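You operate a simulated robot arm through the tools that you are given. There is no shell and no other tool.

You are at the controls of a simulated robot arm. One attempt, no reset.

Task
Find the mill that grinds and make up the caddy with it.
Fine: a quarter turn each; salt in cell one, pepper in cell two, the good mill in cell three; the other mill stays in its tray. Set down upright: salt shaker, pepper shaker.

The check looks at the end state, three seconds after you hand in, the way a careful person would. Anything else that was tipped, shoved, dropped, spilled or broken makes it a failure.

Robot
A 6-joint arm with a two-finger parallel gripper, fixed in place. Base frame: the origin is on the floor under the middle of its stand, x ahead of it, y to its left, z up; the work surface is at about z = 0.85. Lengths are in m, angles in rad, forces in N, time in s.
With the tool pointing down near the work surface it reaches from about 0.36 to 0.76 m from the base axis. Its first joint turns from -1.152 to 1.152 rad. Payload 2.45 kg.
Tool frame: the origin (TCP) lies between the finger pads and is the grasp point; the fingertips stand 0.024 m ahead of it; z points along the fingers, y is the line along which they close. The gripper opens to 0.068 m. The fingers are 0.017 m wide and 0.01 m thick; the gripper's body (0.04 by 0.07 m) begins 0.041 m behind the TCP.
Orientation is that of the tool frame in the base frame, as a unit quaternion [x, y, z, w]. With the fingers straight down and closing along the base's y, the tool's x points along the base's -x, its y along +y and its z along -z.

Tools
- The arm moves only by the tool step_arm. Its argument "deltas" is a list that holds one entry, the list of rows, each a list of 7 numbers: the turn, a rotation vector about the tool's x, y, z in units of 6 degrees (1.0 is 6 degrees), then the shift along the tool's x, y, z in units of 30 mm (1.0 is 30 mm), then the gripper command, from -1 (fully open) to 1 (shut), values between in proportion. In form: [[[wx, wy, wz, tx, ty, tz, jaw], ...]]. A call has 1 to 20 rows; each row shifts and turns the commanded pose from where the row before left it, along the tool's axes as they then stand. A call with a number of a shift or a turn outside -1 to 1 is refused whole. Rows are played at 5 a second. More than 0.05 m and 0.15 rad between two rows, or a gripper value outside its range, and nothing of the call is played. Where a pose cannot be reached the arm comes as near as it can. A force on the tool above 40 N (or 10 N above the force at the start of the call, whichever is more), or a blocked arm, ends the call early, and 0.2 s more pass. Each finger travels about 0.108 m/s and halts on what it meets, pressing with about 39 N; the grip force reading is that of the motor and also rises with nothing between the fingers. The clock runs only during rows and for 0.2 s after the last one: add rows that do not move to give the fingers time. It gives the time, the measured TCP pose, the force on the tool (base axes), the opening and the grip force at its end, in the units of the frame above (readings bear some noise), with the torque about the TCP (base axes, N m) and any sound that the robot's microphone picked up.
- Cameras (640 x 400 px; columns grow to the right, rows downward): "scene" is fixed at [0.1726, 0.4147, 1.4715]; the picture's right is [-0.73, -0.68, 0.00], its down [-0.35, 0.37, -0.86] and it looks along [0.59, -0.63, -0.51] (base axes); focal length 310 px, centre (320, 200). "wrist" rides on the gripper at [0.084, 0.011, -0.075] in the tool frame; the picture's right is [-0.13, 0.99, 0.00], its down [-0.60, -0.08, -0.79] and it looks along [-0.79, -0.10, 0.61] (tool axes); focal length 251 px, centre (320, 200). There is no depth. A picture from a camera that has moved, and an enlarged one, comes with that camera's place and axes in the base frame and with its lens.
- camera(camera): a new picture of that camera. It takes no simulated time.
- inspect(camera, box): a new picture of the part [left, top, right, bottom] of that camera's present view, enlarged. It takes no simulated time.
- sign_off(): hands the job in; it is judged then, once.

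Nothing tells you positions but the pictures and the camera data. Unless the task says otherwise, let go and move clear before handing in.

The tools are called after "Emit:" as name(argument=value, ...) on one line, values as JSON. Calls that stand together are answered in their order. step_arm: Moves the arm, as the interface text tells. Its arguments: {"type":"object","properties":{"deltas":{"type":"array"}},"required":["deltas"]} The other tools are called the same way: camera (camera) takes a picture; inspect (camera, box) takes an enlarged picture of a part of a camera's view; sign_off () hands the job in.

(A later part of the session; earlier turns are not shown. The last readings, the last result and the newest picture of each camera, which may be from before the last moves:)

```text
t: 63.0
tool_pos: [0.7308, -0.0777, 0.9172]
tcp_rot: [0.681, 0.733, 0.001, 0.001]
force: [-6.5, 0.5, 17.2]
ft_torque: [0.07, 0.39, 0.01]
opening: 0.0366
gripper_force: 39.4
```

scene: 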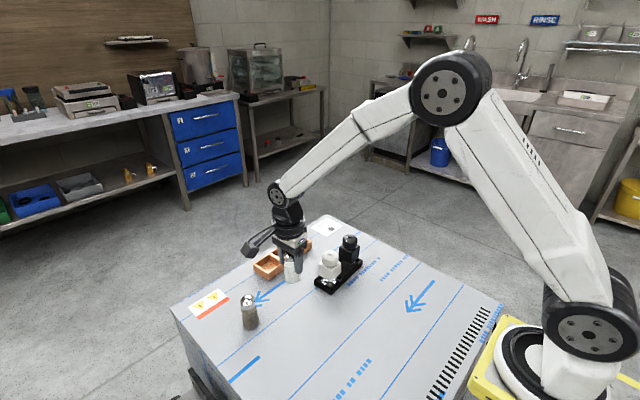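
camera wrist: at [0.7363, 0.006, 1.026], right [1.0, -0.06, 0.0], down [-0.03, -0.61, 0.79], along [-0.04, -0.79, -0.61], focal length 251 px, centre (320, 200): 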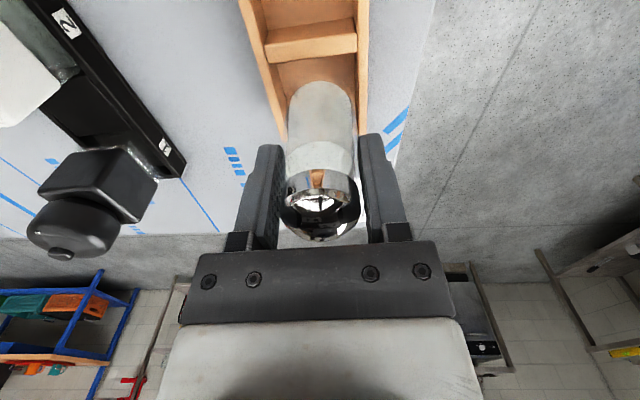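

It's on the floor (17 N reaction). I'll relieve about 1 mm, then release slowly.

Emit:
step_arm(deltas=[[[0, 0, 0, 0, 0, -0.035, 1], [0, 0, 0, 0, 0, 0, 1]]])

Emit:
step_arm(deltas=[[[0, 0, 0, 0, 0, 0, -0.2], [0, 0, 0, 0, 0, 0, -0.5], [0, 0, 0, 0, 0, 0, -0.8], [0, 0, 0, 0, 0, 0, -0.8]]])

Emit:
inspect(camera="wrist", box=[220, 20, 420, 250])

Emit:
inspect(camera="scene", box=[270, 200, 350, 270])

```text
t: 63.6
tool_pos: [0.731, -0.0783, 0.9177]
tcp_rot: [0.681, 0.733, 0.001, 0.001]
force: [1.9, 0.9, 15.5]
ft_torque: [0.03, -0.04, -0.01]
opening: 0.0367
gripper_force: 38.9
```

```text
t: 64.6
tool_pos: [0.731, -0.0783, 0.917]
tcp_rot: [0.681, 0.732, 0.0, 0.001]
force: [0.2, -0.2, 0.2]
ft_torque: [0.02, 0.0, 0.02]
opening: 0.0613
gripper_force: 0.1
```

```text
1.74 times, centred on (320, 135) of wrist
camera zoom: at [0.7355, 0.0057, 0.9909], right [1.0, -0.06, 0.0], down [-0.03, -0.61, 0.79], along [-0.04, -0.79, -0.61], focal length 437 px, centre (320, 313)
```

zoom: 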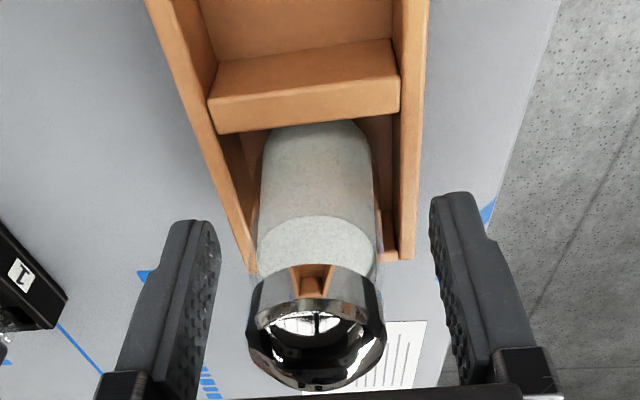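

```text
5.71 times, centred on (310, 235) of scene
camera zoom: at [0.1726, 0.4147, 1.4715], right [-0.73, -0.68, 0.0], down [-0.35, 0.37, -0.86], along [0.59, -0.63, -0.51], focal length 1773 px, centre (377, 0)
```

zoom: 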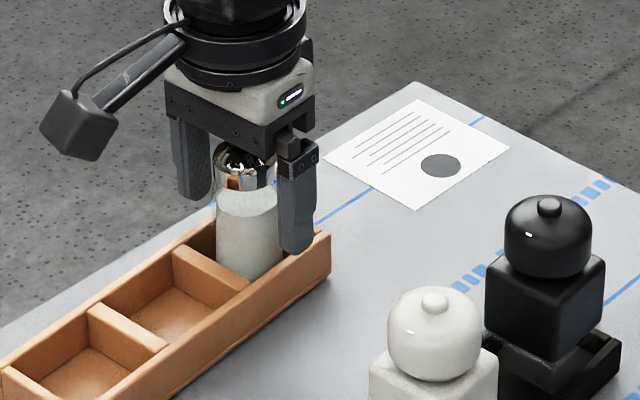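

Salt stands upright in cell one. I'll rise clear and go over to the pepper shaker at about (0.612, 0.180).

Emit:
step_arm(deltas=[[[0, 0, 0, 0, 0, 0, -1], [0, 0, 0, 0, 0, -0.5, -1], [0, 0, 0, 0, 0, -0.9, -1], [0, 0, 0, 0, 0, -0.9, -1], [0, 0, 0, 0, 0, -0.9, -1], [0, 0, 0, 0, 0, -0.9, -1], [0, 0, 0, 0.88, -0.334, 0, -1], [0, 0, 0, 0.88, -0.334, 0, -1], [0, 0, 0, 0.88, -0.334, 0, -1], [0, 0, 0, 0.88, -0.334, 0, -1], [0, 0, 0, 0.88, -0.334, 0, -1], [0, 0, 0, 0.88, -0.334, 0, -1], [0, 0, 0, 0.88, -0.334, 0, -1], [0, 0, 0, 0.88, -0.334, 0, -1], [0, 0, 0, 0.88, -0.334, 0, -1], [0, 0, 0, 0.9, -0.334, 0, -1], [0, 0, 0, 0, 0, 0, -1], [0, 0, 0, 0, 0, 0, -1]]])

Emit:
camera(camera="wrist")

Emit:
inspect(camera="wrist", box=[220, 0, 420, 125])

Emit:
inspect(camera="scene", box=[240, 190, 380, 290])

```text
t: 68.4
tool_pos: [0.6125, 0.1781, 1.0391]
tcp_rot: [0.681, 0.732, -0.001, 0.0]
force: [-0.3, 0.3, 0.1]
ft_torque: [0.03, -0.02, -0.04]
opening: 0.068
gripper_force: 0.1
```

```text
taken
camera wrist: at [0.617, 0.2621, 1.1144], right [1.0, -0.06, 0.0], down [-0.03, -0.61, 0.79], along [-0.04, -0.79, -0.61], focal length 251 px, centre (320, 200)
```

wrist: 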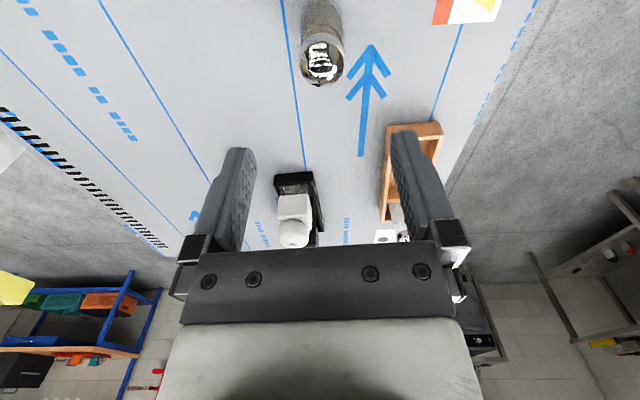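

```text
3.20 times, centred on (320, 62) of wrist
camera zoom: at [0.617, 0.2621, 1.1144], right [1.0, -0.06, 0.0], down [-0.03, -0.61, 0.79], along [-0.04, -0.79, -0.61], focal length 805 px, centre (320, 640)
```

zoom: 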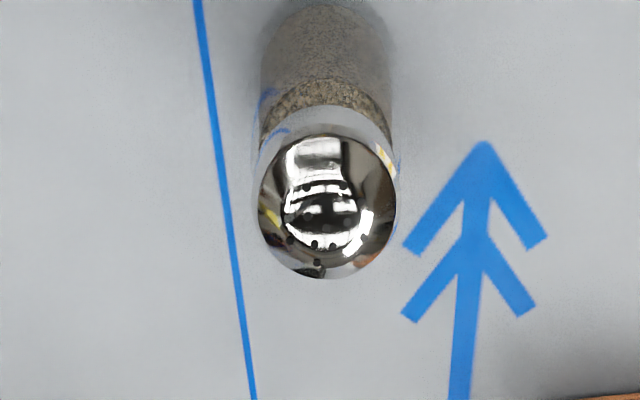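

```text
4.00 times, centred on (310, 240) of scene
camera zoom: at [0.1726, 0.4147, 1.4715], right [-0.73, -0.68, 0.0], down [-0.35, 0.37, -0.86], along [0.59, -0.63, -0.51], focal length 1241 px, centre (360, 40)
```

zoom: 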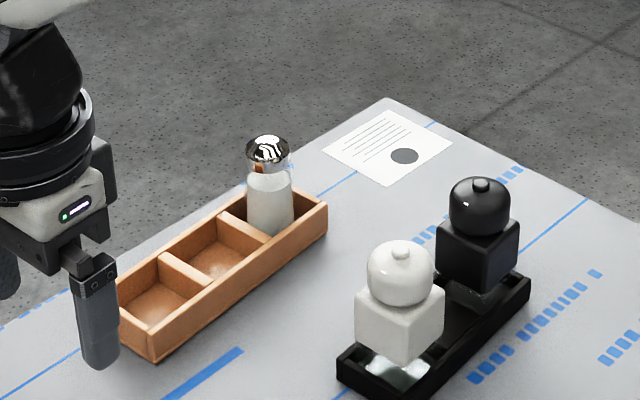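

Salt is standing well in cell one, and the pepper is centred under the tool. I'll descend around it.

Emit:
step_arm(deltas=[[[0, 0, 0, 0, 0.05, 0.7, -1], [0, 0, 0, 0, 0, 0.9, -1], [0, 0, 0, 0, 0, 0.9, -1], [0, 0, 0, 0, 0, 0.9, -1], [0, 0, 0, 0, 0, 0.85, -1], [0, 0, 0, 0, 0, 0, -1], [0, 0, 0, 0, 0, 0, -1]]])

Emit:
camera(camera="wrist")

Emit:
inspect(camera="scene", box=[200, 240, 300, 350])

```text
t: 70.0
tool_pos: [0.6132, 0.1777, 0.9105]
tcp_rot: [0.681, 0.732, 0.0, -0.001]
force: [0.9, 0.5, 0.2]
ft_torque: [-0.01, 0.01, -0.01]
opening: 0.0679
gripper_force: 0.1
```

```text
taken
camera wrist: at [0.6181, 0.2623, 0.9854], right [1.0, -0.06, 0.0], down [-0.03, -0.61, 0.79], along [-0.04, -0.79, -0.61], focal length 251 px, centre (320, 200)
```

wrist: 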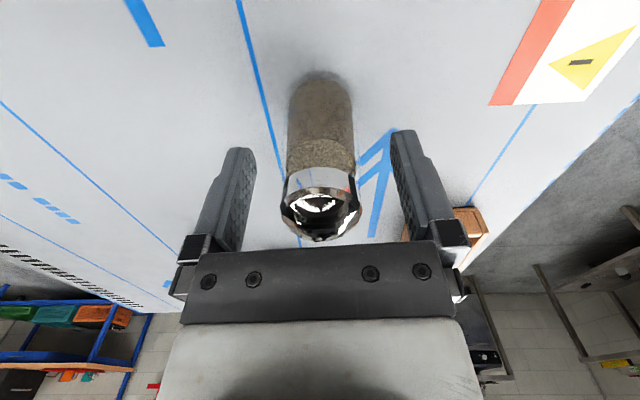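

```text
3.64 times, centred on (250, 295) of scene
camera zoom: at [0.1726, 0.4147, 1.4715], right [-0.73, -0.68, 0.0], down [-0.35, 0.37, -0.86], along [0.59, -0.63, -0.51], focal length 1128 px, centre (574, -146)
```

zoom: 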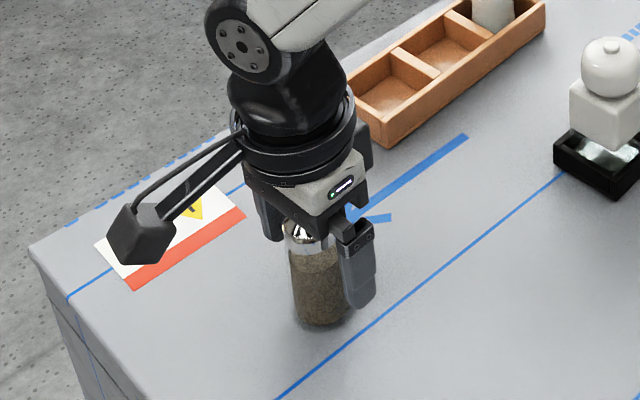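

Well aligned. I'll grip and lift the pepper.

Emit:
step_arm(deltas=[[[0, 0, 0, 0, 0, 0, -0.3], [0, 0, 0, 0, 0, 0, 0.2], [0, 0, 0, 0, 0, 0, 1], [0, 0, 0, 0, 0, 0, 1]]])

Emit:
step_arm(deltas=[[[0, 0, 0, 0, 0, -0.3, 1], [0, 0, 0, 0, 0, -0.7, 1], [0, 0, 0, 0, 0, -1, 1], [0, 0, 0, 0, 0, -1, 1], [0, 0, 0, 0, 0, 0, 1]]])

Emit:
inspect(camera="wrist", box=[220, 20, 420, 250])

Emit:
inspect(camera="scene", box=[200, 200, 340, 320])

```text
t: 71.0
tool_pos: [0.6117, 0.178, 0.9111]
tcp_rot: [0.681, 0.732, 0.0, 0.0]
force: [0.1, -0.3, 0.0]
ft_torque: [0.02, 0.06, 0.02]
opening: 0.037
gripper_force: 38.7
```

```text
t: 72.2
tool_pos: [0.6125, 0.1782, 1.0015]
tcp_rot: [0.681, 0.732, 0.001, 0.0]
force: [0.0, 1.0, -1.4]
ft_torque: [0.0, -0.01, 0.04]
opening: 0.0369
gripper_force: 38.8
```

```text
1.74 times, centred on (320, 135) of wrist
camera zoom: at [0.6177, 0.2624, 1.0771], right [1.0, -0.06, 0.0], down [-0.03, -0.61, 0.79], along [-0.04, -0.79, -0.61], focal length 437 px, centre (320, 313)
```

zoom: 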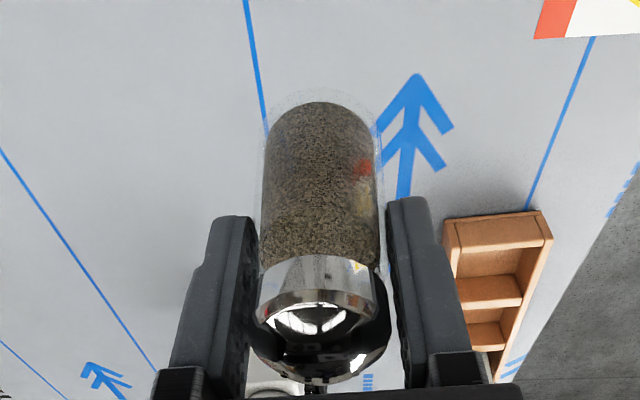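

```text
3.33 times, centred on (270, 260) of scene
camera zoom: at [0.1726, 0.4147, 1.4715], right [-0.73, -0.68, 0.0], down [-0.35, 0.37, -0.86], along [0.59, -0.63, -0.51], focal length 1034 px, centre (487, 0)
```

zoom: 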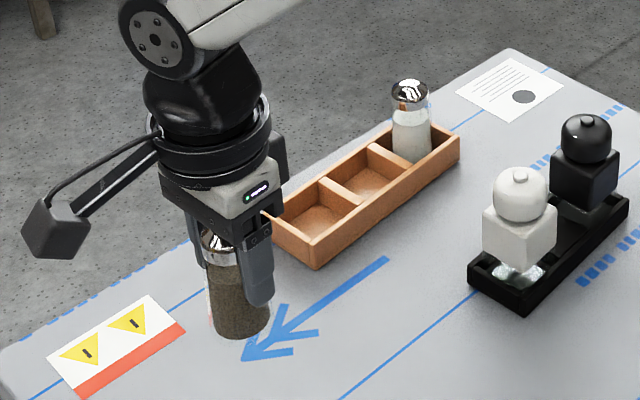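

Pepper is lifted cleanly. I'll carry it over cell two.

Emit:
step_arm(deltas=[[[0, 0, 0, -0.45, 0.216, 0, 1], [0, 0, 0, -0.923, 0.443, 0, 1], [0, 0, 0, -0.923, 0.443, 0, 1], [0, 0, 0, -0.923, 0.443, 0, 1], [0, 0, 0, -0.923, 0.443, 0, 1], [0, 0, 0, -0.923, 0.443, 0, 1], [0, 0, 0, -0.923, 0.443, 0, 1], [0, 0, 0, -0.923, 0.443, 0, 1], [0, 0, 0, 0, 0, 0.3, 1], [0, 0, 0, 0, 0, 0.6, 1], [0, 0, 0, 0, 0, 0.6, 1], [0, 0, 0, 0, 0, 0, 1], [0, 0, 0, 0, 0, 0, 1]]])

Emit:
inspect(camera="wrist", box=[240, 20, 400, 250])

Emit:
inspect(camera="scene", box=[240, 200, 340, 290])

```text
t: 75.0
tool_pos: [0.7261, -0.0223, 0.9576]
tcp_rot: [0.681, 0.733, 0.0, 0.0]
force: [0.9, 0.6, -1.3]
ft_torque: [0.0, 0.01, 0.0]
opening: 0.0368
gripper_force: 39.0
```

```text
1.74 times, centred on (320, 135) of wrist
camera zoom: at [0.7317, 0.063, 1.0326], right [1.0, -0.06, 0.0], down [-0.03, -0.61, 0.79], along [-0.04, -0.79, -0.61], focal length 437 px, centre (320, 313)
```

zoom: 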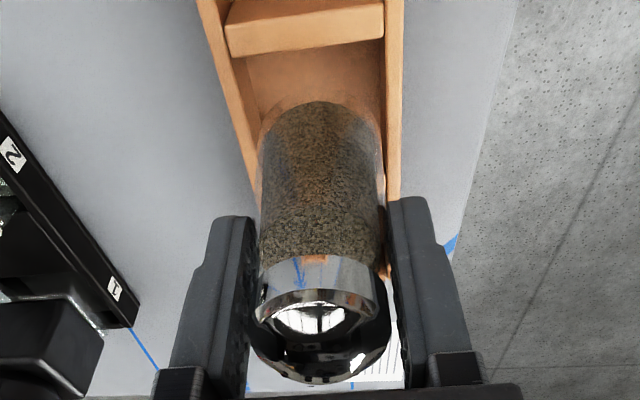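

```text
4.44 times, centred on (290, 245) of scene
camera zoom: at [0.1726, 0.4147, 1.4715], right [-0.73, -0.68, 0.0], down [-0.35, 0.37, -0.86], along [0.59, -0.63, -0.51], focal length 1379 px, centre (453, 0)
```

zoom: 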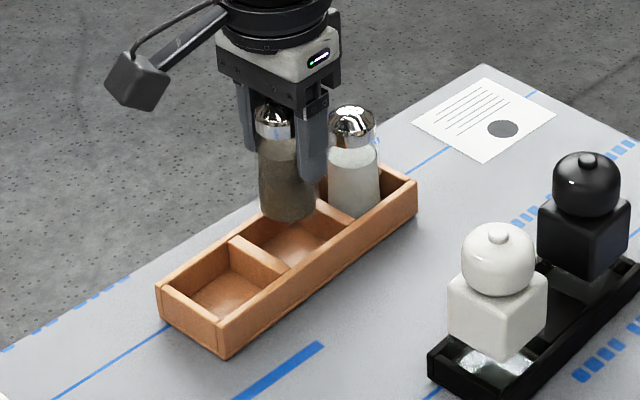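

Aligned within about 1 mm. I'll lower the pepper into cell two.

Emit:
step_arm(deltas=[[[0, 0, 0, 0.04, -0.015, 0.3, 1], [0, 0, 0, 0, 0, 0.4, 1], [0, 0, 0, 0, 0, 0.4, 1], [0, 0, 0, 0, 0, 0.15, 1], [0, 0, 0, 0, 0, 0, 1], [0, 0, 0, 0, 0, 0, 1]]])

Emit:
inspect(camera="wrist", box=[240, 20, 400, 250])

Emit:
inspect(camera="scene", box=[240, 200, 340, 290])

```text
t: 76.4
tool_pos: [0.7255, -0.0198, 0.9182]
tcp_rot: [0.681, 0.732, 0.0, 0.0]
force: [0.3, -0.8, -0.5]
ft_torque: [-0.04, -0.01, 0.02]
opening: 0.037
gripper_force: 38.9
```

```text
1.74 times, centred on (320, 135) of wrist
camera zoom: at [0.7315, 0.0641, 0.9937], right [1.0, -0.06, 0.0], down [-0.03, -0.61, 0.79], along [-0.04, -0.79, -0.61], focal length 437 px, centre (320, 313)
```

zoom: 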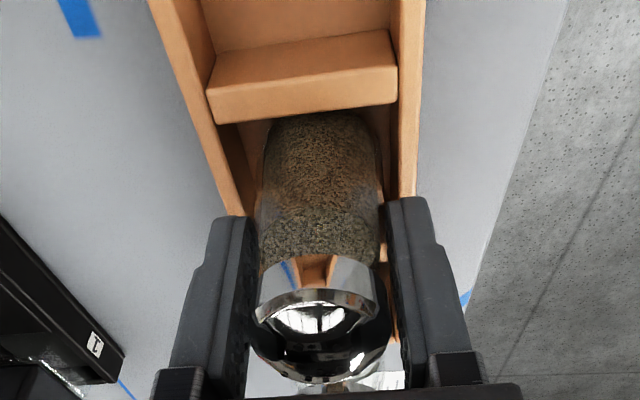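

```text
4.44 times, centred on (290, 245) of scene
camera zoom: at [0.1726, 0.4147, 1.4715], right [-0.73, -0.68, 0.0], down [-0.35, 0.37, -0.86], along [0.59, -0.63, -0.51], focal length 1379 px, centre (453, 0)
```

zoom: 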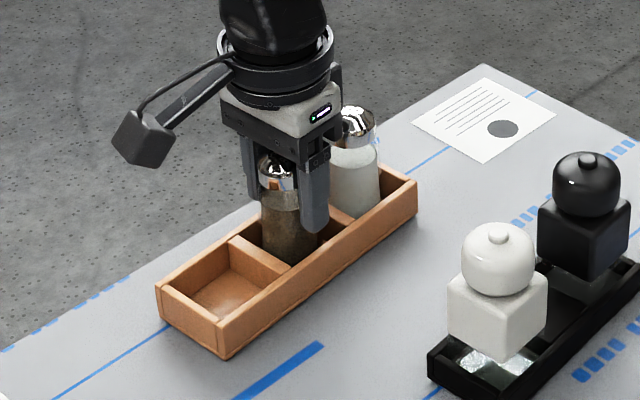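

Emit:
step_arm(deltas=[[[0, 0, 0, 0, 0, 0.03, 1], [0, 0, 0, 0, 0, 0, 1]]])

Emit:
step_arm(deltas=[[[0, 0, 0, 0, 0, 0.03, 1], [0, 0, 0, 0, 0, 0, 1]]])

```text
t: 77.0
tool_pos: [0.7268, -0.0201, 0.9179]
tcp_rot: [0.681, 0.733, 0.0, 0.0]
force: [-0.1, 0.7, -1.4]
ft_torque: [-0.01, 0.01, -0.02]
opening: 0.0369
gripper_force: 39.1
```

```text
t: 77.6
tool_pos: [0.726, -0.0204, 0.9167]
tcp_rot: [0.68, 0.733, 0.0, 0.0]
force: [0.7, -0.3, -1.7]
ft_torque: [0.02, 0.0, -0.01]
opening: 0.0368
gripper_force: 38.5
```

Not touching the floor yet. I'll continue in small steps.

Emit:
step_arm(deltas=[[[0, 0, 0, 0, 0, 0.03, 1], [0, 0, 0, 0, 0, 0, 1]]])

Emit:
step_arm(deltas=[[[0, 0, 0, 0, 0, 0.03, 1], [0, 0, 0, 0, 0, 0, 1]]])

```text
t: 78.2
tool_pos: [0.7267, -0.0191, 0.9167]
tcp_rot: [0.681, 0.732, 0.001, 0.0]
force: [0.3, 1.3, 1.9]
ft_torque: [0.03, 0.08, -0.01]
opening: 0.0371
gripper_force: 38.8
```

```text
t: 78.8
tool_pos: [0.727, -0.0207, 0.9149]
tcp_rot: [0.681, 0.732, 0.0, 0.0]
force: [-5.3, 3.0, 14.2]
ft_torque: [0.21, 0.27, -0.01]
opening: 0.0371
gripper_force: 38.5
```

The floor is reached. I'll ease up slightly and release.

Emit:
step_arm(deltas=[[[0, 0, 0, 0, 0, -0.03, 1], [0, 0, 0, 0, 0, 0, -0.2], [0, 0, 0, 0, 0, 0, -0.5], [0, 0, 0, 0, 0, 0, -0.8], [0, 0, 0, 0, 0, 0, -0.8]]])

Emit:
inspect(camera="wrist", box=[220, 20, 420, 250])

Emit:
inspect(camera="scene", box=[240, 200, 340, 290])

```text
t: 80.0
tool_pos: [0.7276, -0.0198, 0.9158]
tcp_rot: [0.681, 0.733, -0.001, 0.0]
force: [1.3, 0.5, -0.1]
ft_torque: [-0.03, -0.02, 0.02]
opening: 0.0609
gripper_force: 0.1
```

```text
1.74 times, centred on (320, 135) of wrist
camera zoom: at [0.7319, 0.0641, 0.991], right [1.0, -0.06, 0.0], down [-0.03, -0.61, 0.79], along [-0.04, -0.79, -0.61], focal length 437 px, centre (320, 313)
```

zoom: 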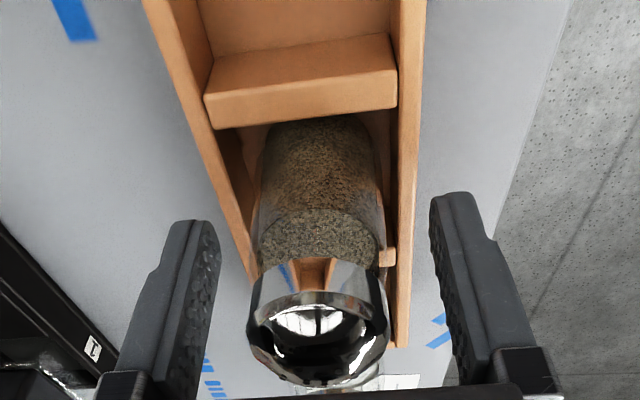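

```text
4.44 times, centred on (290, 245) of scene
camera zoom: at [0.1726, 0.4147, 1.4715], right [-0.73, -0.68, 0.0], down [-0.35, 0.37, -0.86], along [0.59, -0.63, -0.51], focal length 1379 px, centre (453, 0)
```

zoom: 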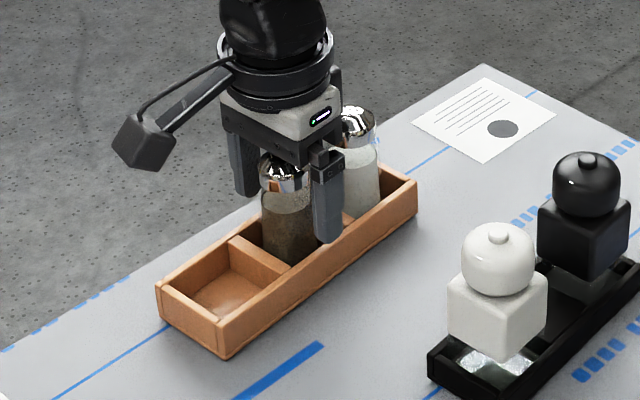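

Pepper stands in cell two. I'll rise clear and move above the black mill, the good one.

Emit:
step_arm(deltas=[[[0, 0, 0, 0, 0, 0, -1], [0, 0, 0, 0, 0, -0.5, -1], [0, 0, 0, 0, 0, -0.9, -1], [0, 0, 0, 0, 0, -0.9, -1], [0, 0, 0, 0, 0, -1, -1], [0, 0, 0, 0, 0, -1, -1], [0, 0, 0, -0.454, -0.784, 0, -1], [0, 0, 0, -0.454, -0.784, 0, -1], [0, 0, 0, -0.454, -0.784, 0, -1], [0, 0, 0, -0.454, -0.784, 0, -1], [0, 0, 0, -0.454, -0.784, 0, -1], [0, 0, 0, -0.454, -0.784, 0, -1], [0, 0, 0, -0.454, -0.784, 0, -1], [0, 0, 0, 0, 0, 0, -1], [0, 0, 0, 0, 0, 0, -1]]])

Emit:
camera(camera="wrist")

Emit:
inspect(camera="wrist", box=[240, 0, 400, 120])

Emit:
inspect(camera="scene", box=[240, 200, 390, 300])

```text
t: 83.2
tool_pos: [0.5695, -0.1262, 1.0454]
tcp_rot: [0.681, 0.732, 0.0, -0.001]
force: [-0.6, -0.8, 0.2]
ft_torque: [0.0, 0.04, 0.02]
opening: 0.0678
gripper_force: 0.1
```

```text
taken
camera wrist: at [0.5742, -0.0421, 1.1206], right [1.0, -0.06, 0.0], down [-0.03, -0.61, 0.79], along [-0.04, -0.79, -0.61], focal length 251 px, centre (320, 200)
```

wrist: 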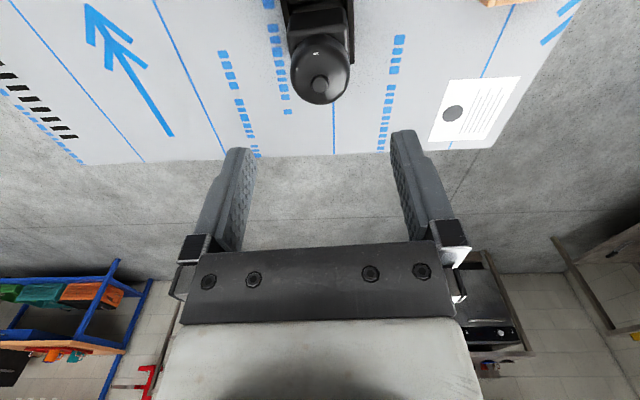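

```text
3.33 times, centred on (320, 60) of wrist
camera zoom: at [0.5742, -0.0421, 1.1206], right [1.0, -0.06, 0.0], down [-0.03, -0.61, 0.79], along [-0.04, -0.79, -0.61], focal length 838 px, centre (320, 667)
```

zoom: 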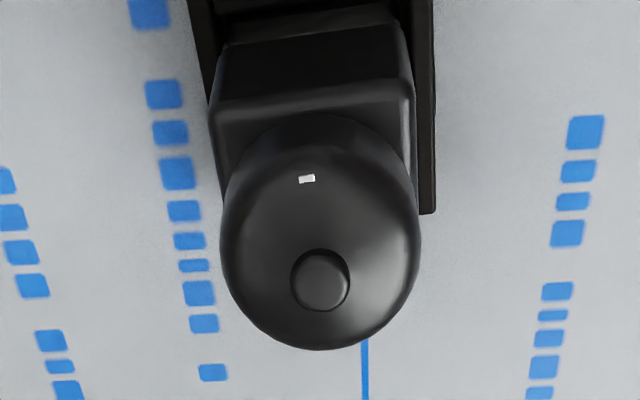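

```text
4.00 times, centred on (315, 250) of scene
camera zoom: at [0.1726, 0.4147, 1.4715], right [-0.73, -0.68, 0.0], down [-0.35, 0.37, -0.86], along [0.59, -0.63, -0.51], focal length 1241 px, centre (340, 0)
```

zoom: 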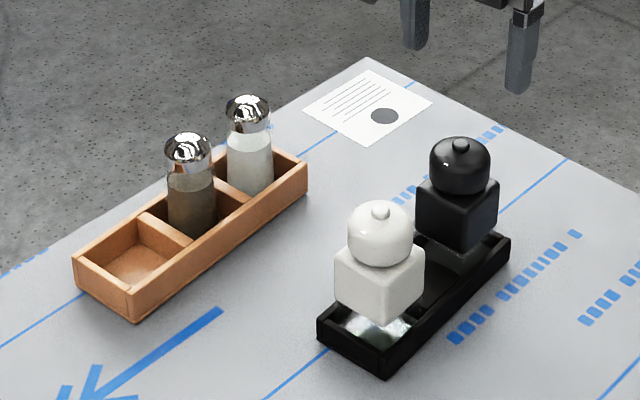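

Both shakers stand properly and the tool is centred over the black mill. I'll descend with open fingers to grip the square block, keeping the palm above the knob.

Emit:
step_arm(deltas=[[[0, 0, 0, 0, 0, 0.7, -1], [0, 0, 0, 0, 0, 0.8, -1], [0, 0, 0, 0, 0, 0.8, -1], [0, 0, 0, 0, 0, 0.7, -1], [0, 0, 0, 0, 0, 0.5, -1], [0, 0, 0, 0, 0, 0, -1], [0, 0, 0, 0, 0, 0, -1]]])

Emit:
camera(camera="wrist")

Emit:
inspect(camera="scene", box=[300, 210, 400, 300])

```text
t: 84.8
tool_pos: [0.5706, -0.1272, 0.9404]
tcp_rot: [0.682, 0.732, -0.001, 0.001]
force: [-0.5, -0.3, -0.1]
ft_torque: [0.02, 0.01, -0.01]
opening: 0.0678
gripper_force: 0.0
```

```text
taken
camera wrist: at [0.5762, -0.0428, 1.0157], right [1.0, -0.06, 0.0], down [-0.03, -0.61, 0.79], along [-0.04, -0.79, -0.61], focal length 251 px, centre (320, 200)
```

wrist: 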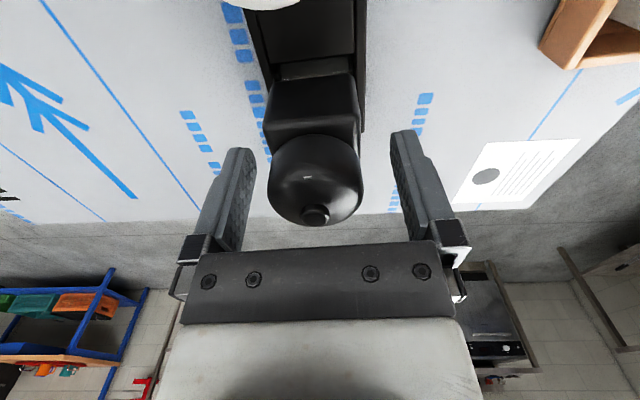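

```text
4.44 times, centred on (350, 255) of scene
camera zoom: at [0.1726, 0.4147, 1.4715], right [-0.73, -0.68, 0.0], down [-0.35, 0.37, -0.86], along [0.59, -0.63, -0.51], focal length 1379 px, centre (187, -44)
```

zoom: 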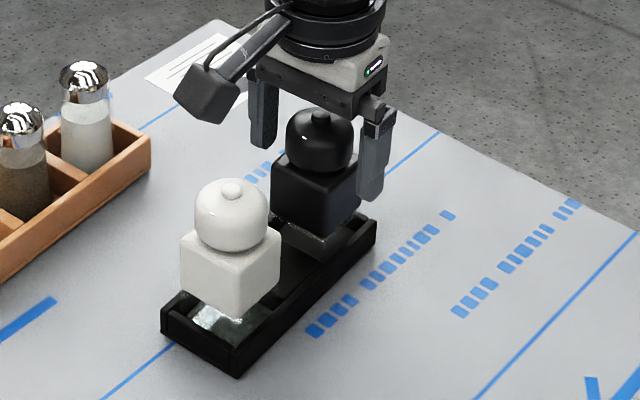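

I'll check the block's centring more closely before going lower.

Emit:
inspect(camera="wrist", box=[230, 50, 410, 240])

```text
2.11 times, centred on (320, 145) of wrist
camera zoom: at [0.5762, -0.0428, 1.0157], right [1.0, -0.06, 0.0], down [-0.03, -0.61, 0.79], along [-0.04, -0.79, -0.61], focal length 529 px, centre (320, 316)
```

zoom: 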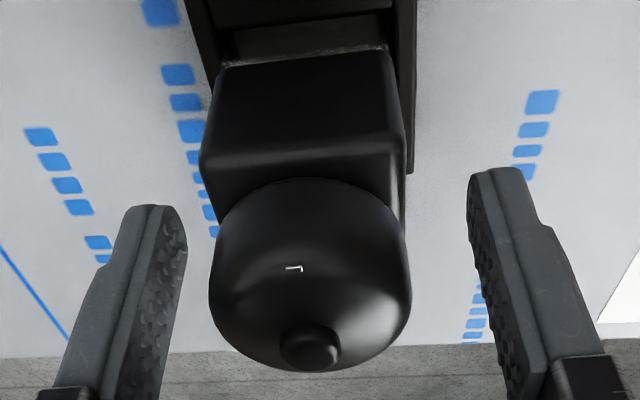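

The mill is about 1.5 mm toward −x of the tool axis. I'll correct that and descend the last 13 mm.

Emit:
step_arm(deltas=[[[0, 0, 0, 0, -0.05, 0, -1], [0, 0, 0, 0, 0, 0.25, -1], [0, 0, 0, 0, 0, 0.2, -1], [0, 0, 0, 0, 0, 0, -1], [0, 0, 0, 0, 0, 0, -1]]])

Emit:
inspect(camera="wrist", box=[230, 50, 410, 250])

Emit:
inspect(camera="scene", box=[310, 210, 390, 290])

```text
t: 86.0
tool_pos: [0.5685, -0.1284, 0.9275]
tcp_rot: [0.681, 0.732, 0.0, 0.001]
force: [-0.5, 0.1, -1.4]
ft_torque: [-0.01, -0.02, -0.03]
opening: 0.068
gripper_force: 0.0
```

```text
2.00 times, centred on (320, 150) of wrist
camera zoom: at [0.5739, -0.043, 1.0014], right [1.0, -0.06, 0.0], down [-0.03, -0.61, 0.79], along [-0.04, -0.79, -0.61], focal length 503 px, centre (320, 300)
```

zoom: 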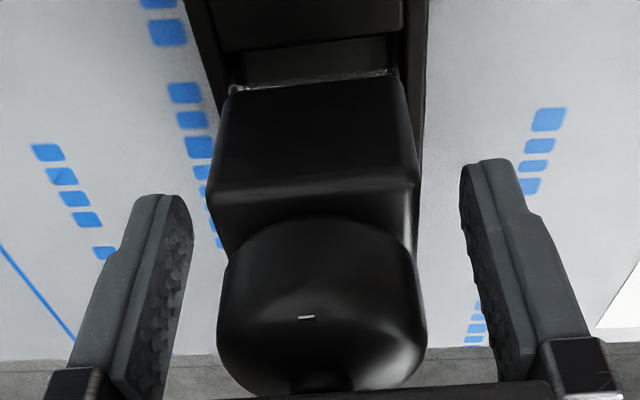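

```text
5.00 times, centred on (350, 250) of scene
camera zoom: at [0.1726, 0.4147, 1.4715], right [-0.73, -0.68, 0.0], down [-0.35, 0.37, -0.86], along [0.59, -0.63, -0.51], focal length 1551 px, centre (170, -50)
```

zoom: 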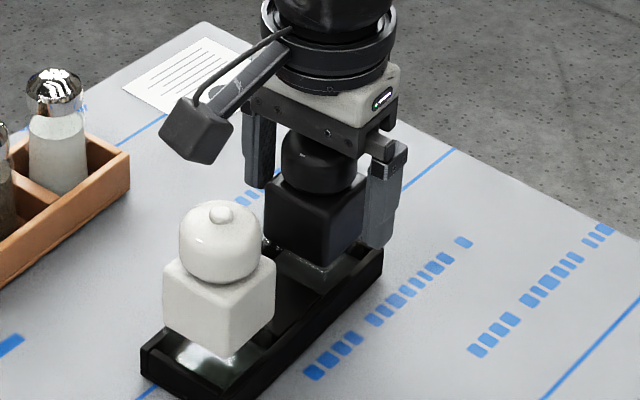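

Centred now. I'll close on the block.

Emit:
step_arm(deltas=[[[0, 0, 0, 0, 0, 0, -0.6], [0, 0, 0, 0, 0, 0, -0.3], [0, 0, 0, 0, 0, 0, 0.3], [0, 0, 0, 0, 0, 0, 1], [0, 0, 0, 0, 0, 0, 1]]])

Emit:
inspect(camera="wrist", box=[230, 50, 410, 250])

Emit:
inspect(camera="scene", box=[310, 210, 390, 290])

```text
t: 87.2
tool_pos: [0.5687, -0.1272, 0.926]
tcp_rot: [0.681, 0.732, -0.001, 0.0]
force: [0.0, 0.3, 0.4]
ft_torque: [-0.02, 0.01, -0.01]
opening: 0.0436
gripper_force: 38.9
```

```text
2.00 times, centred on (320, 150) of wrist
camera zoom: at [0.5739, -0.043, 1.0015], right [1.0, -0.06, 0.0], down [-0.03, -0.61, 0.79], along [-0.04, -0.79, -0.61], focal length 503 px, centre (320, 300)
```

zoom: 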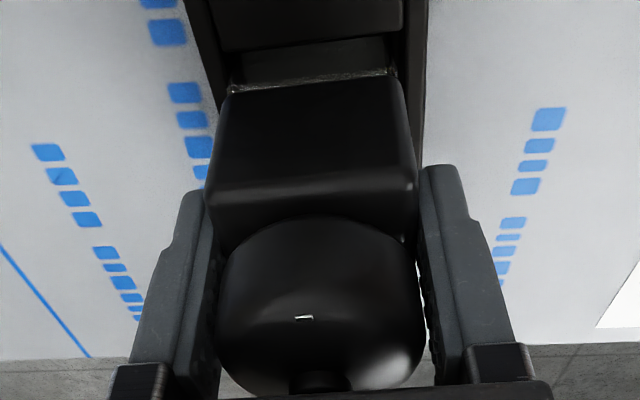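

```text
5.00 times, centred on (350, 250) of scene
camera zoom: at [0.1726, 0.4147, 1.4715], right [-0.73, -0.68, 0.0], down [-0.35, 0.37, -0.86], along [0.59, -0.63, -0.51], focal length 1551 px, centre (170, -50)
```

zoom: 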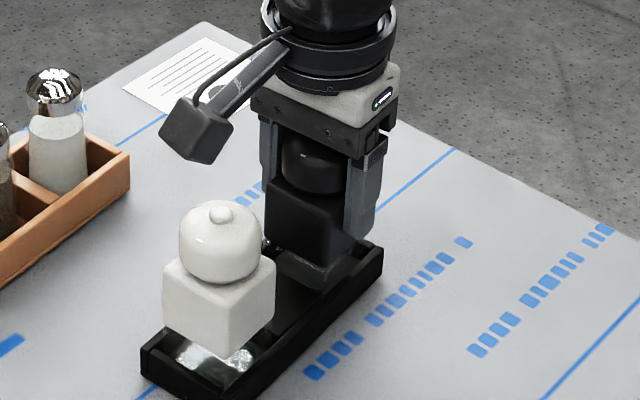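

The block is gripped at 43.6 mm. I'll lift slowly and check that the tray stays put.

Emit:
step_arm(deltas=[[[0, 0, 0, 0, 0, -0.15, 1], [0, 0, 0, 0, 0, -0.2, 1], [0, 0, 0, 0, 0, -0.3, 1]]])

Emit:
inspect(camera="scene", box=[310, 210, 390, 290])

Emit:
inspect(camera="wrist", box=[230, 0, 410, 250])

```text
t: 88.0
tool_pos: [0.5684, -0.1274, 0.9478]
tcp_rot: [0.681, 0.733, 0.0, -0.001]
force: [-1.1, -0.5, -2.5]
ft_torque: [0.0, 0.0, -0.02]
opening: 0.0436
gripper_force: 38.8
```

```text
5.00 times, centred on (350, 250) of scene
camera zoom: at [0.1726, 0.4147, 1.4715], right [-0.73, -0.68, 0.0], down [-0.35, 0.37, -0.86], along [0.59, -0.63, -0.51], focal length 1551 px, centre (170, -50)
```

zoom: 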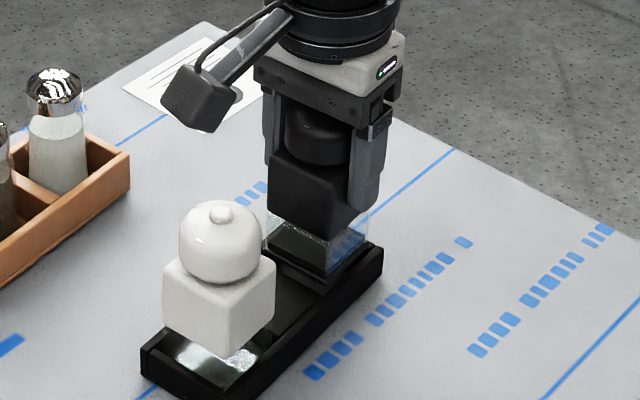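

```text
1.60 times, centred on (320, 125) of wrist
camera zoom: at [0.573, -0.0433, 1.0212], right [1.0, -0.06, 0.0], down [-0.03, -0.61, 0.79], along [-0.04, -0.79, -0.61], focal length 402 px, centre (320, 320)
```

zoom: 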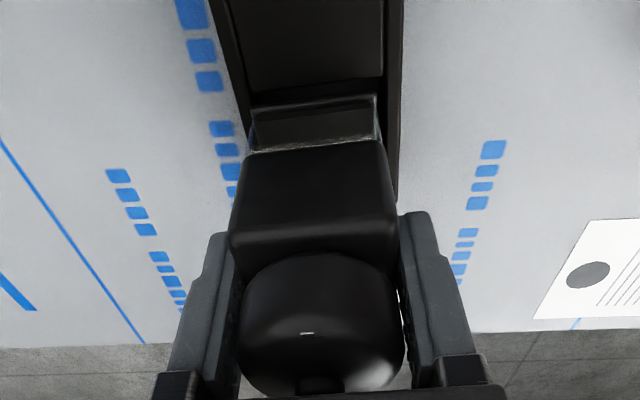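

The mill rises cleanly and the tray stays. I'll raise more and inspect the jar's contents carefully.

Emit:
step_arm(deltas=[[[0, 0, 0, 0, 0, -0.5, 1], [0, 0, 0, 0, 0, -0.8, 1], [0, 0, 0, 0, 0, -0.8, 1], [0, 0, 0, 0, 0, 0, 1]]])

Emit:
inspect(camera="scene", box=[330, 195, 390, 270])

Emit:
inspect(camera="scene", box=[310, 240, 370, 300])

Emit:
inspect(camera="wrist", box=[260, 20, 380, 140])

```text
t: 89.0
tool_pos: [0.5691, -0.127, 1.0085]
tcp_rot: [0.681, 0.733, -0.001, 0.0]
force: [0.0, -0.4, -1.7]
ft_torque: [0.02, 0.03, 0.0]
opening: 0.0435
gripper_force: 39.1
```

```text
5.33 times, centred on (360, 232) of scene
camera zoom: at [0.1726, 0.4147, 1.4715], right [-0.73, -0.68, 0.0], down [-0.35, 0.37, -0.86], along [0.59, -0.63, -0.51], focal length 1654 px, centre (107, 27)
```

zoom: 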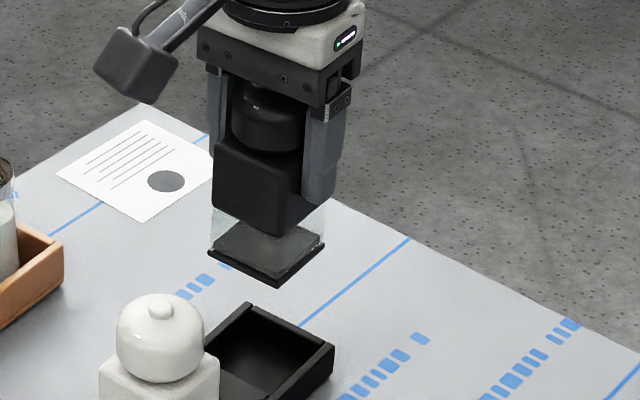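

```text
6.67 times, centred on (340, 270) of scene
camera zoom: at [0.1726, 0.4147, 1.4715], right [-0.73, -0.68, 0.0], down [-0.35, 0.37, -0.86], along [0.59, -0.63, -0.51], focal length 2068 px, centre (187, -267)
```

zoom: 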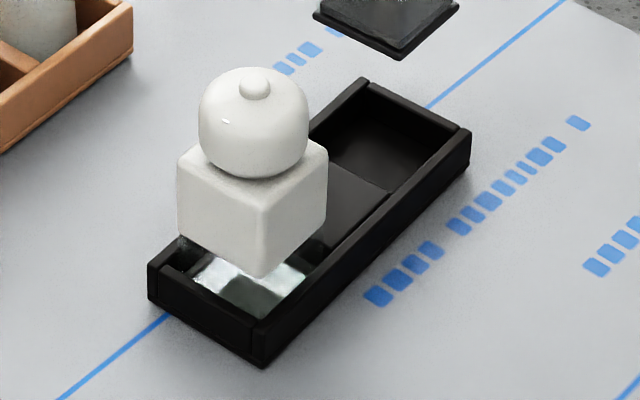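

```text
3.33 times, centred on (320, 80) of wrist
camera zoom: at [0.5742, -0.043, 1.0841], right [1.0, -0.06, 0.0], down [-0.03, -0.61, 0.79], along [-0.04, -0.79, -0.61], focal length 838 px, centre (320, 600)
```

zoom: 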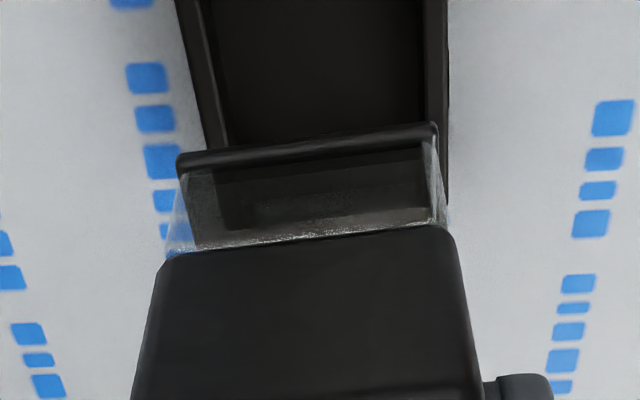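

Emit:
inspect(camera="scene", box=[346, 230, 364, 252])

Emit:
inspect(camera="scene", box=[322, 268, 350, 294])

Emit:
inspect(camera="wrist", box=[288, 50, 348, 100])

```text
16.00 times, centred on (355, 241) of scene
camera zoom: at [0.1726, 0.4147, 1.4715], right [-0.73, -0.68, 0.0], down [-0.35, 0.37, -0.86], along [0.59, -0.63, -0.51], focal length 4963 px, centre (-240, -456)
```

zoom: 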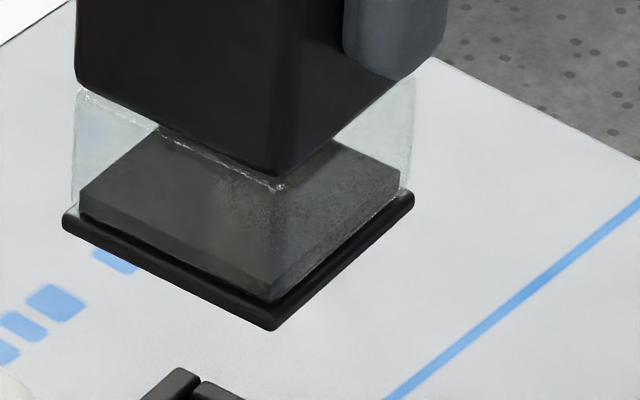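

```text
15.38 times, centred on (336, 281) of scene
camera zoom: at [0.1726, 0.4147, 1.4715], right [-0.73, -0.68, 0.0], down [-0.35, 0.37, -0.86], along [0.59, -0.63, -0.51], focal length 4772 px, centre (74, -1046)
```

zoom: 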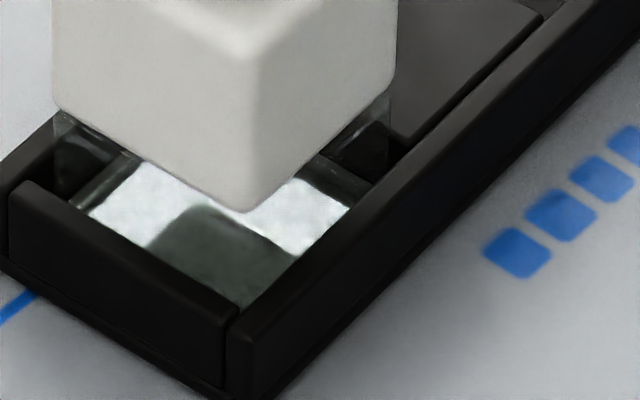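

```text
8.00 times, centred on (318, 75) of wrist
camera zoom: at [0.5742, -0.043, 1.0841], right [1.0, -0.06, 0.0], down [-0.03, -0.61, 0.79], along [-0.04, -0.79, -0.61], focal length 2012 px, centre (336, 1200)
```

zoom: 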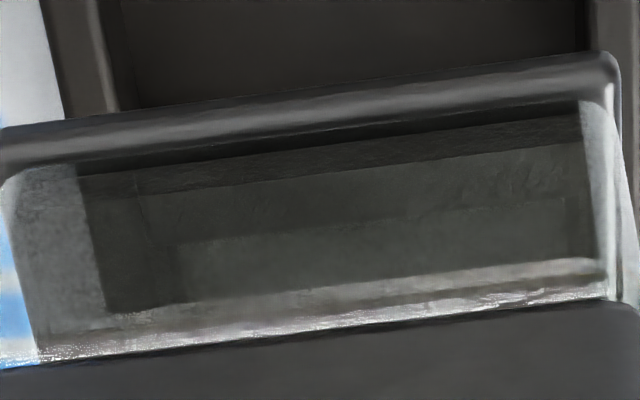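

The black mill's jar holds a granular layer of grounds and the white one's is empty with a bare shiny floor. That confirms the black mill grinds. I'll raise it higher and carry it over cell three.

Emit:
step_arm(deltas=[[[0, 0, 0, 0, 0, -0.6, 1], [0, 0, 0, 0, 0, -0.6, 1], [0, 0, 0, 0.327, 0.357, 0, 1], [0, 0, 0, 0.68, 0.733, 0, 1], [0, 0, 0, 0.68, 0.733, 0, 1], [0, 0, 0, 0.68, 0.733, 0, 1], [0, 0, 0, 0.68, 0.733, 0, 1], [0, 0, 0, 0.68, 0.733, 0, 1], [0, 0, 0, 0.68, 0.733, 0, 1], [0, 0, 0, 0.68, 0.733, 0, 1], [0, 0, 0, 0, 0, 0, 1], [0, 0, 0, 0, 0, 0, 1]]])

Emit:
camera(camera="wrist")

Emit:
inspect(camera="scene", box=[230, 180, 390, 300])

```text
t: 91.6
tool_pos: [0.7235, 0.0357, 1.0459]
tcp_rot: [0.68, 0.733, 0.0, 0.0]
force: [0.0, -0.5, -3.3]
ft_torque: [-0.01, -0.02, 0.03]
opening: 0.0438
gripper_force: 39.1
```

```text
taken
camera wrist: at [0.7275, 0.1204, 1.1194], right [1.0, -0.06, 0.0], down [-0.03, -0.61, 0.79], along [-0.04, -0.79, -0.61], focal length 251 px, centre (320, 200)
```

wrist: 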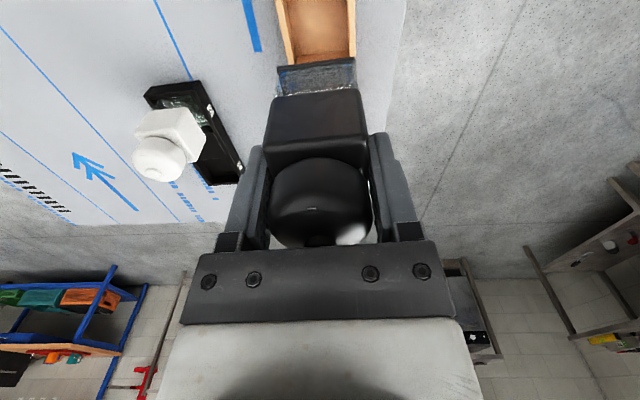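

```text
3.33 times, centred on (310, 240) of scene
camera zoom: at [0.1727, 0.4147, 1.4715], right [-0.73, -0.68, 0.0], down [-0.35, 0.37, -0.86], along [0.59, -0.63, -0.51], focal length 1034 px, centre (353, 67)
```

zoom: 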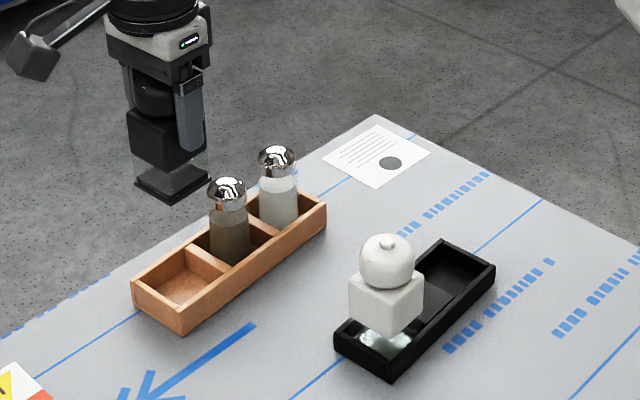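

The mill is above cell three. I'll lower it to just above the rim and check alignment.

Emit:
step_arm(deltas=[[[0, 0, 0, 0.035, 0, 0.5, 1], [0, 0, 0, 0, 0, 0.8, 1], [0, 0, 0, 0, 0, 0.8, 1], [0, 0, 0, 0, 0, 0.7, 1], [0, 0, 0, 0, 0, 0, 1], [0, 0, 0, 0, 0, 0, 1]]])

Emit:
inspect(camera="wrist", box=[230, 0, 410, 220])

Emit:
inspect(camera="scene", box=[240, 200, 320, 290])

```text
t: 93.0
tool_pos: [0.721, 0.0367, 0.9608]
tcp_rot: [0.68, 0.733, -0.001, 0.0]
force: [-0.3, -0.7, -1.9]
ft_torque: [0.0, 0.0, -0.01]
opening: 0.0436
gripper_force: 38.6
```

```text
1.82 times, centred on (320, 110) of wrist
camera zoom: at [0.7261, 0.1216, 1.036], right [1.0, -0.06, 0.0], down [-0.03, -0.61, 0.79], along [-0.04, -0.79, -0.61], focal length 457 px, centre (320, 364)
```

zoom: 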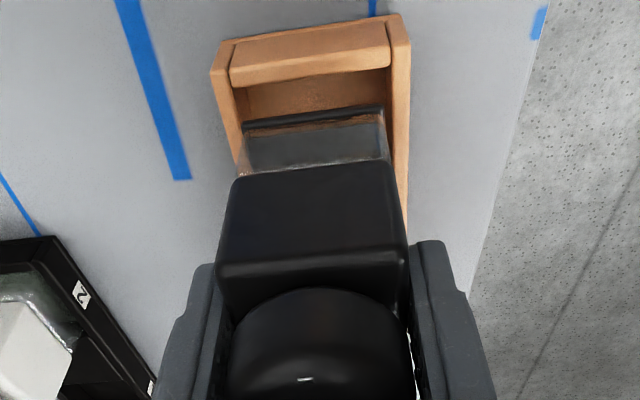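

```text
4.44 times, centred on (280, 245) of scene
camera zoom: at [0.1727, 0.4147, 1.4715], right [-0.73, -0.68, 0.0], down [-0.35, 0.37, -0.86], along [0.59, -0.63, -0.51], focal length 1379 px, centre (498, 0)
```

zoom: 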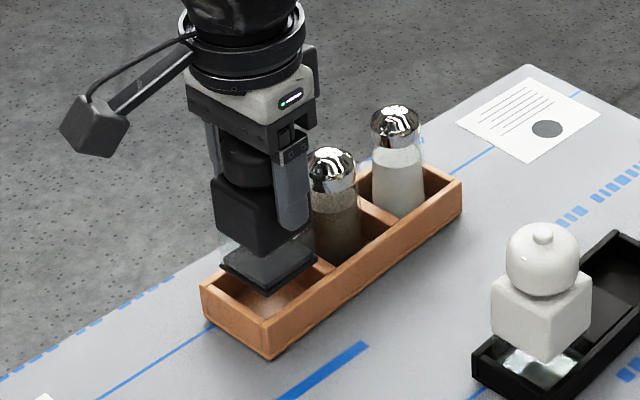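

Emit:
inspect(camera="wrist", box=[265, 0, 365, 100])

Emit:
inspect(camera="scene", box=[280, 245, 320, 285])

```text
4.00 times, centred on (315, 50) of wrist
camera zoom: at [0.7261, 0.1216, 1.036], right [1.0, -0.06, 0.0], down [-0.03, -0.61, 0.79], along [-0.04, -0.79, -0.61], focal length 1006 px, centre (340, 800)
```

zoom: 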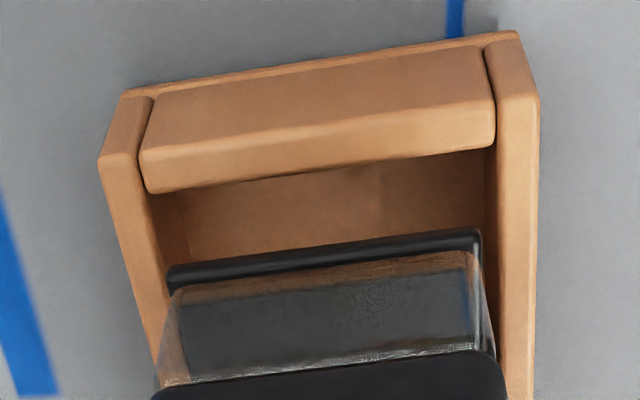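

```text
10.00 times, centred on (300, 265) of scene
camera zoom: at [0.1727, 0.4147, 1.4715], right [-0.73, -0.68, 0.0], down [-0.35, 0.37, -0.86], along [0.59, -0.63, -0.51], focal length 3102 px, centre (520, -450)
```

zoom: 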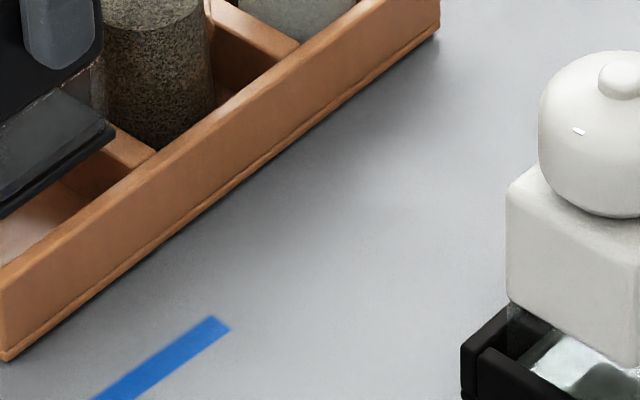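

The plate is centred over cell three to within about 0.5 mm. I'll lower it in.

Emit:
step_arm(deltas=[[[0, 0, 0, 0, 0, 0.3, 1], [0, 0, 0, 0, 0, 0.4, 1], [0, 0, 0, 0, 0, 0.3, 1], [0, 0, 0, 0, 0, 0, 1], [0, 0, 0, 0, 0, 0, 1]]])

Emit:
inspect(camera="wrist", box=[250, 0, 390, 140])

Emit:
inspect(camera="scene", box=[240, 200, 320, 290])

```text
t: 94.2
tool_pos: [0.7219, 0.0371, 0.9311]
tcp_rot: [0.681, 0.732, 0.0, 0.0]
force: [-1.4, 0.7, -2.9]
ft_torque: [0.0, 0.0, -0.02]
opening: 0.0437
gripper_force: 38.9
```

```text
2.86 times, centred on (320, 70) of wrist
camera zoom: at [0.7269, 0.1217, 1.0063], right [1.0, -0.06, 0.0], down [-0.03, -0.61, 0.79], along [-0.04, -0.79, -0.61], focal length 718 px, centre (320, 571)
```

zoom: 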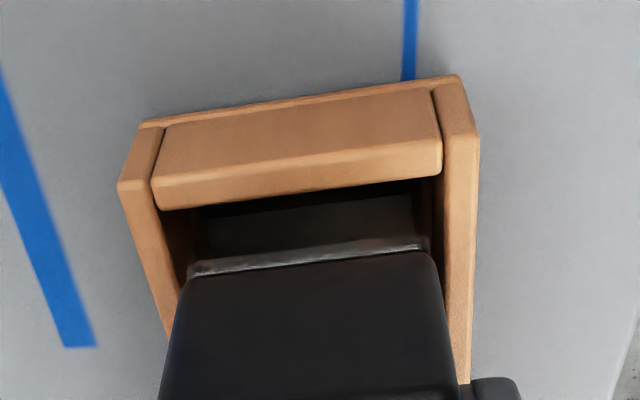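

```text
4.44 times, centred on (280, 245) of scene
camera zoom: at [0.1727, 0.4147, 1.4715], right [-0.73, -0.68, 0.0], down [-0.35, 0.37, -0.86], along [0.59, -0.63, -0.51], focal length 1379 px, centre (498, 0)
```

zoom: 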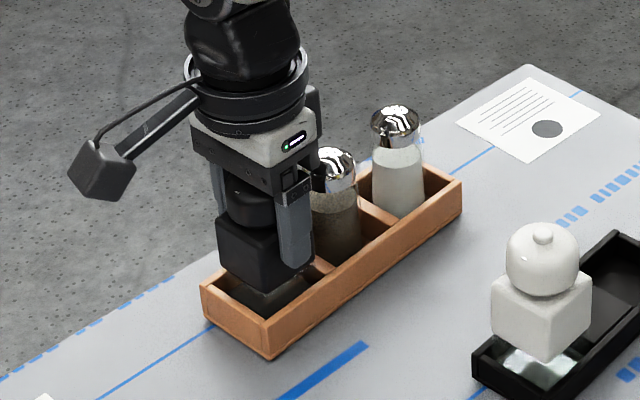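

No contact with the walls. I'll continue down gently to the floor.

Emit:
step_arm(deltas=[[[0, 0, 0, 0, 0, 0.13, 1], [0, 0, 0, 0, 0, 0, 1]]])

Emit:
step_arm(deltas=[[[0, 0, 0, 0, 0, 0.06, 1], [0, 0, 0, 0, 0, 0, 1]]])

Emit:
step_arm(deltas=[[[0, 0, 0, 0, 0, 0.04, 1], [0, 0, 0, 0, 0, 0, 1]]])

```text
t: 94.8
tool_pos: [0.7213, 0.0386, 0.9279]
tcp_rot: [0.681, 0.732, 0.0, 0.0]
force: [-0.5, -0.3, -1.6]
ft_torque: [-0.01, -0.01, 0.01]
opening: 0.0441
gripper_force: 39.3
```

```text
t: 95.4
tool_pos: [0.7216, 0.0373, 0.9276]
tcp_rot: [0.681, 0.733, 0.001, 0.001]
force: [-1.6, -0.1, 4.9]
ft_torque: [-0.07, 0.24, -0.02]
opening: 0.0439
gripper_force: 38.8
```

```text
t: 96.0
tool_pos: [0.7224, 0.0369, 0.9258]
tcp_rot: [0.68, 0.733, 0.001, 0.001]
force: [-4.3, 0.8, 17.0]
ft_torque: [-0.05, 0.46, -0.09]
opening: 0.0439
gripper_force: 39.4
```

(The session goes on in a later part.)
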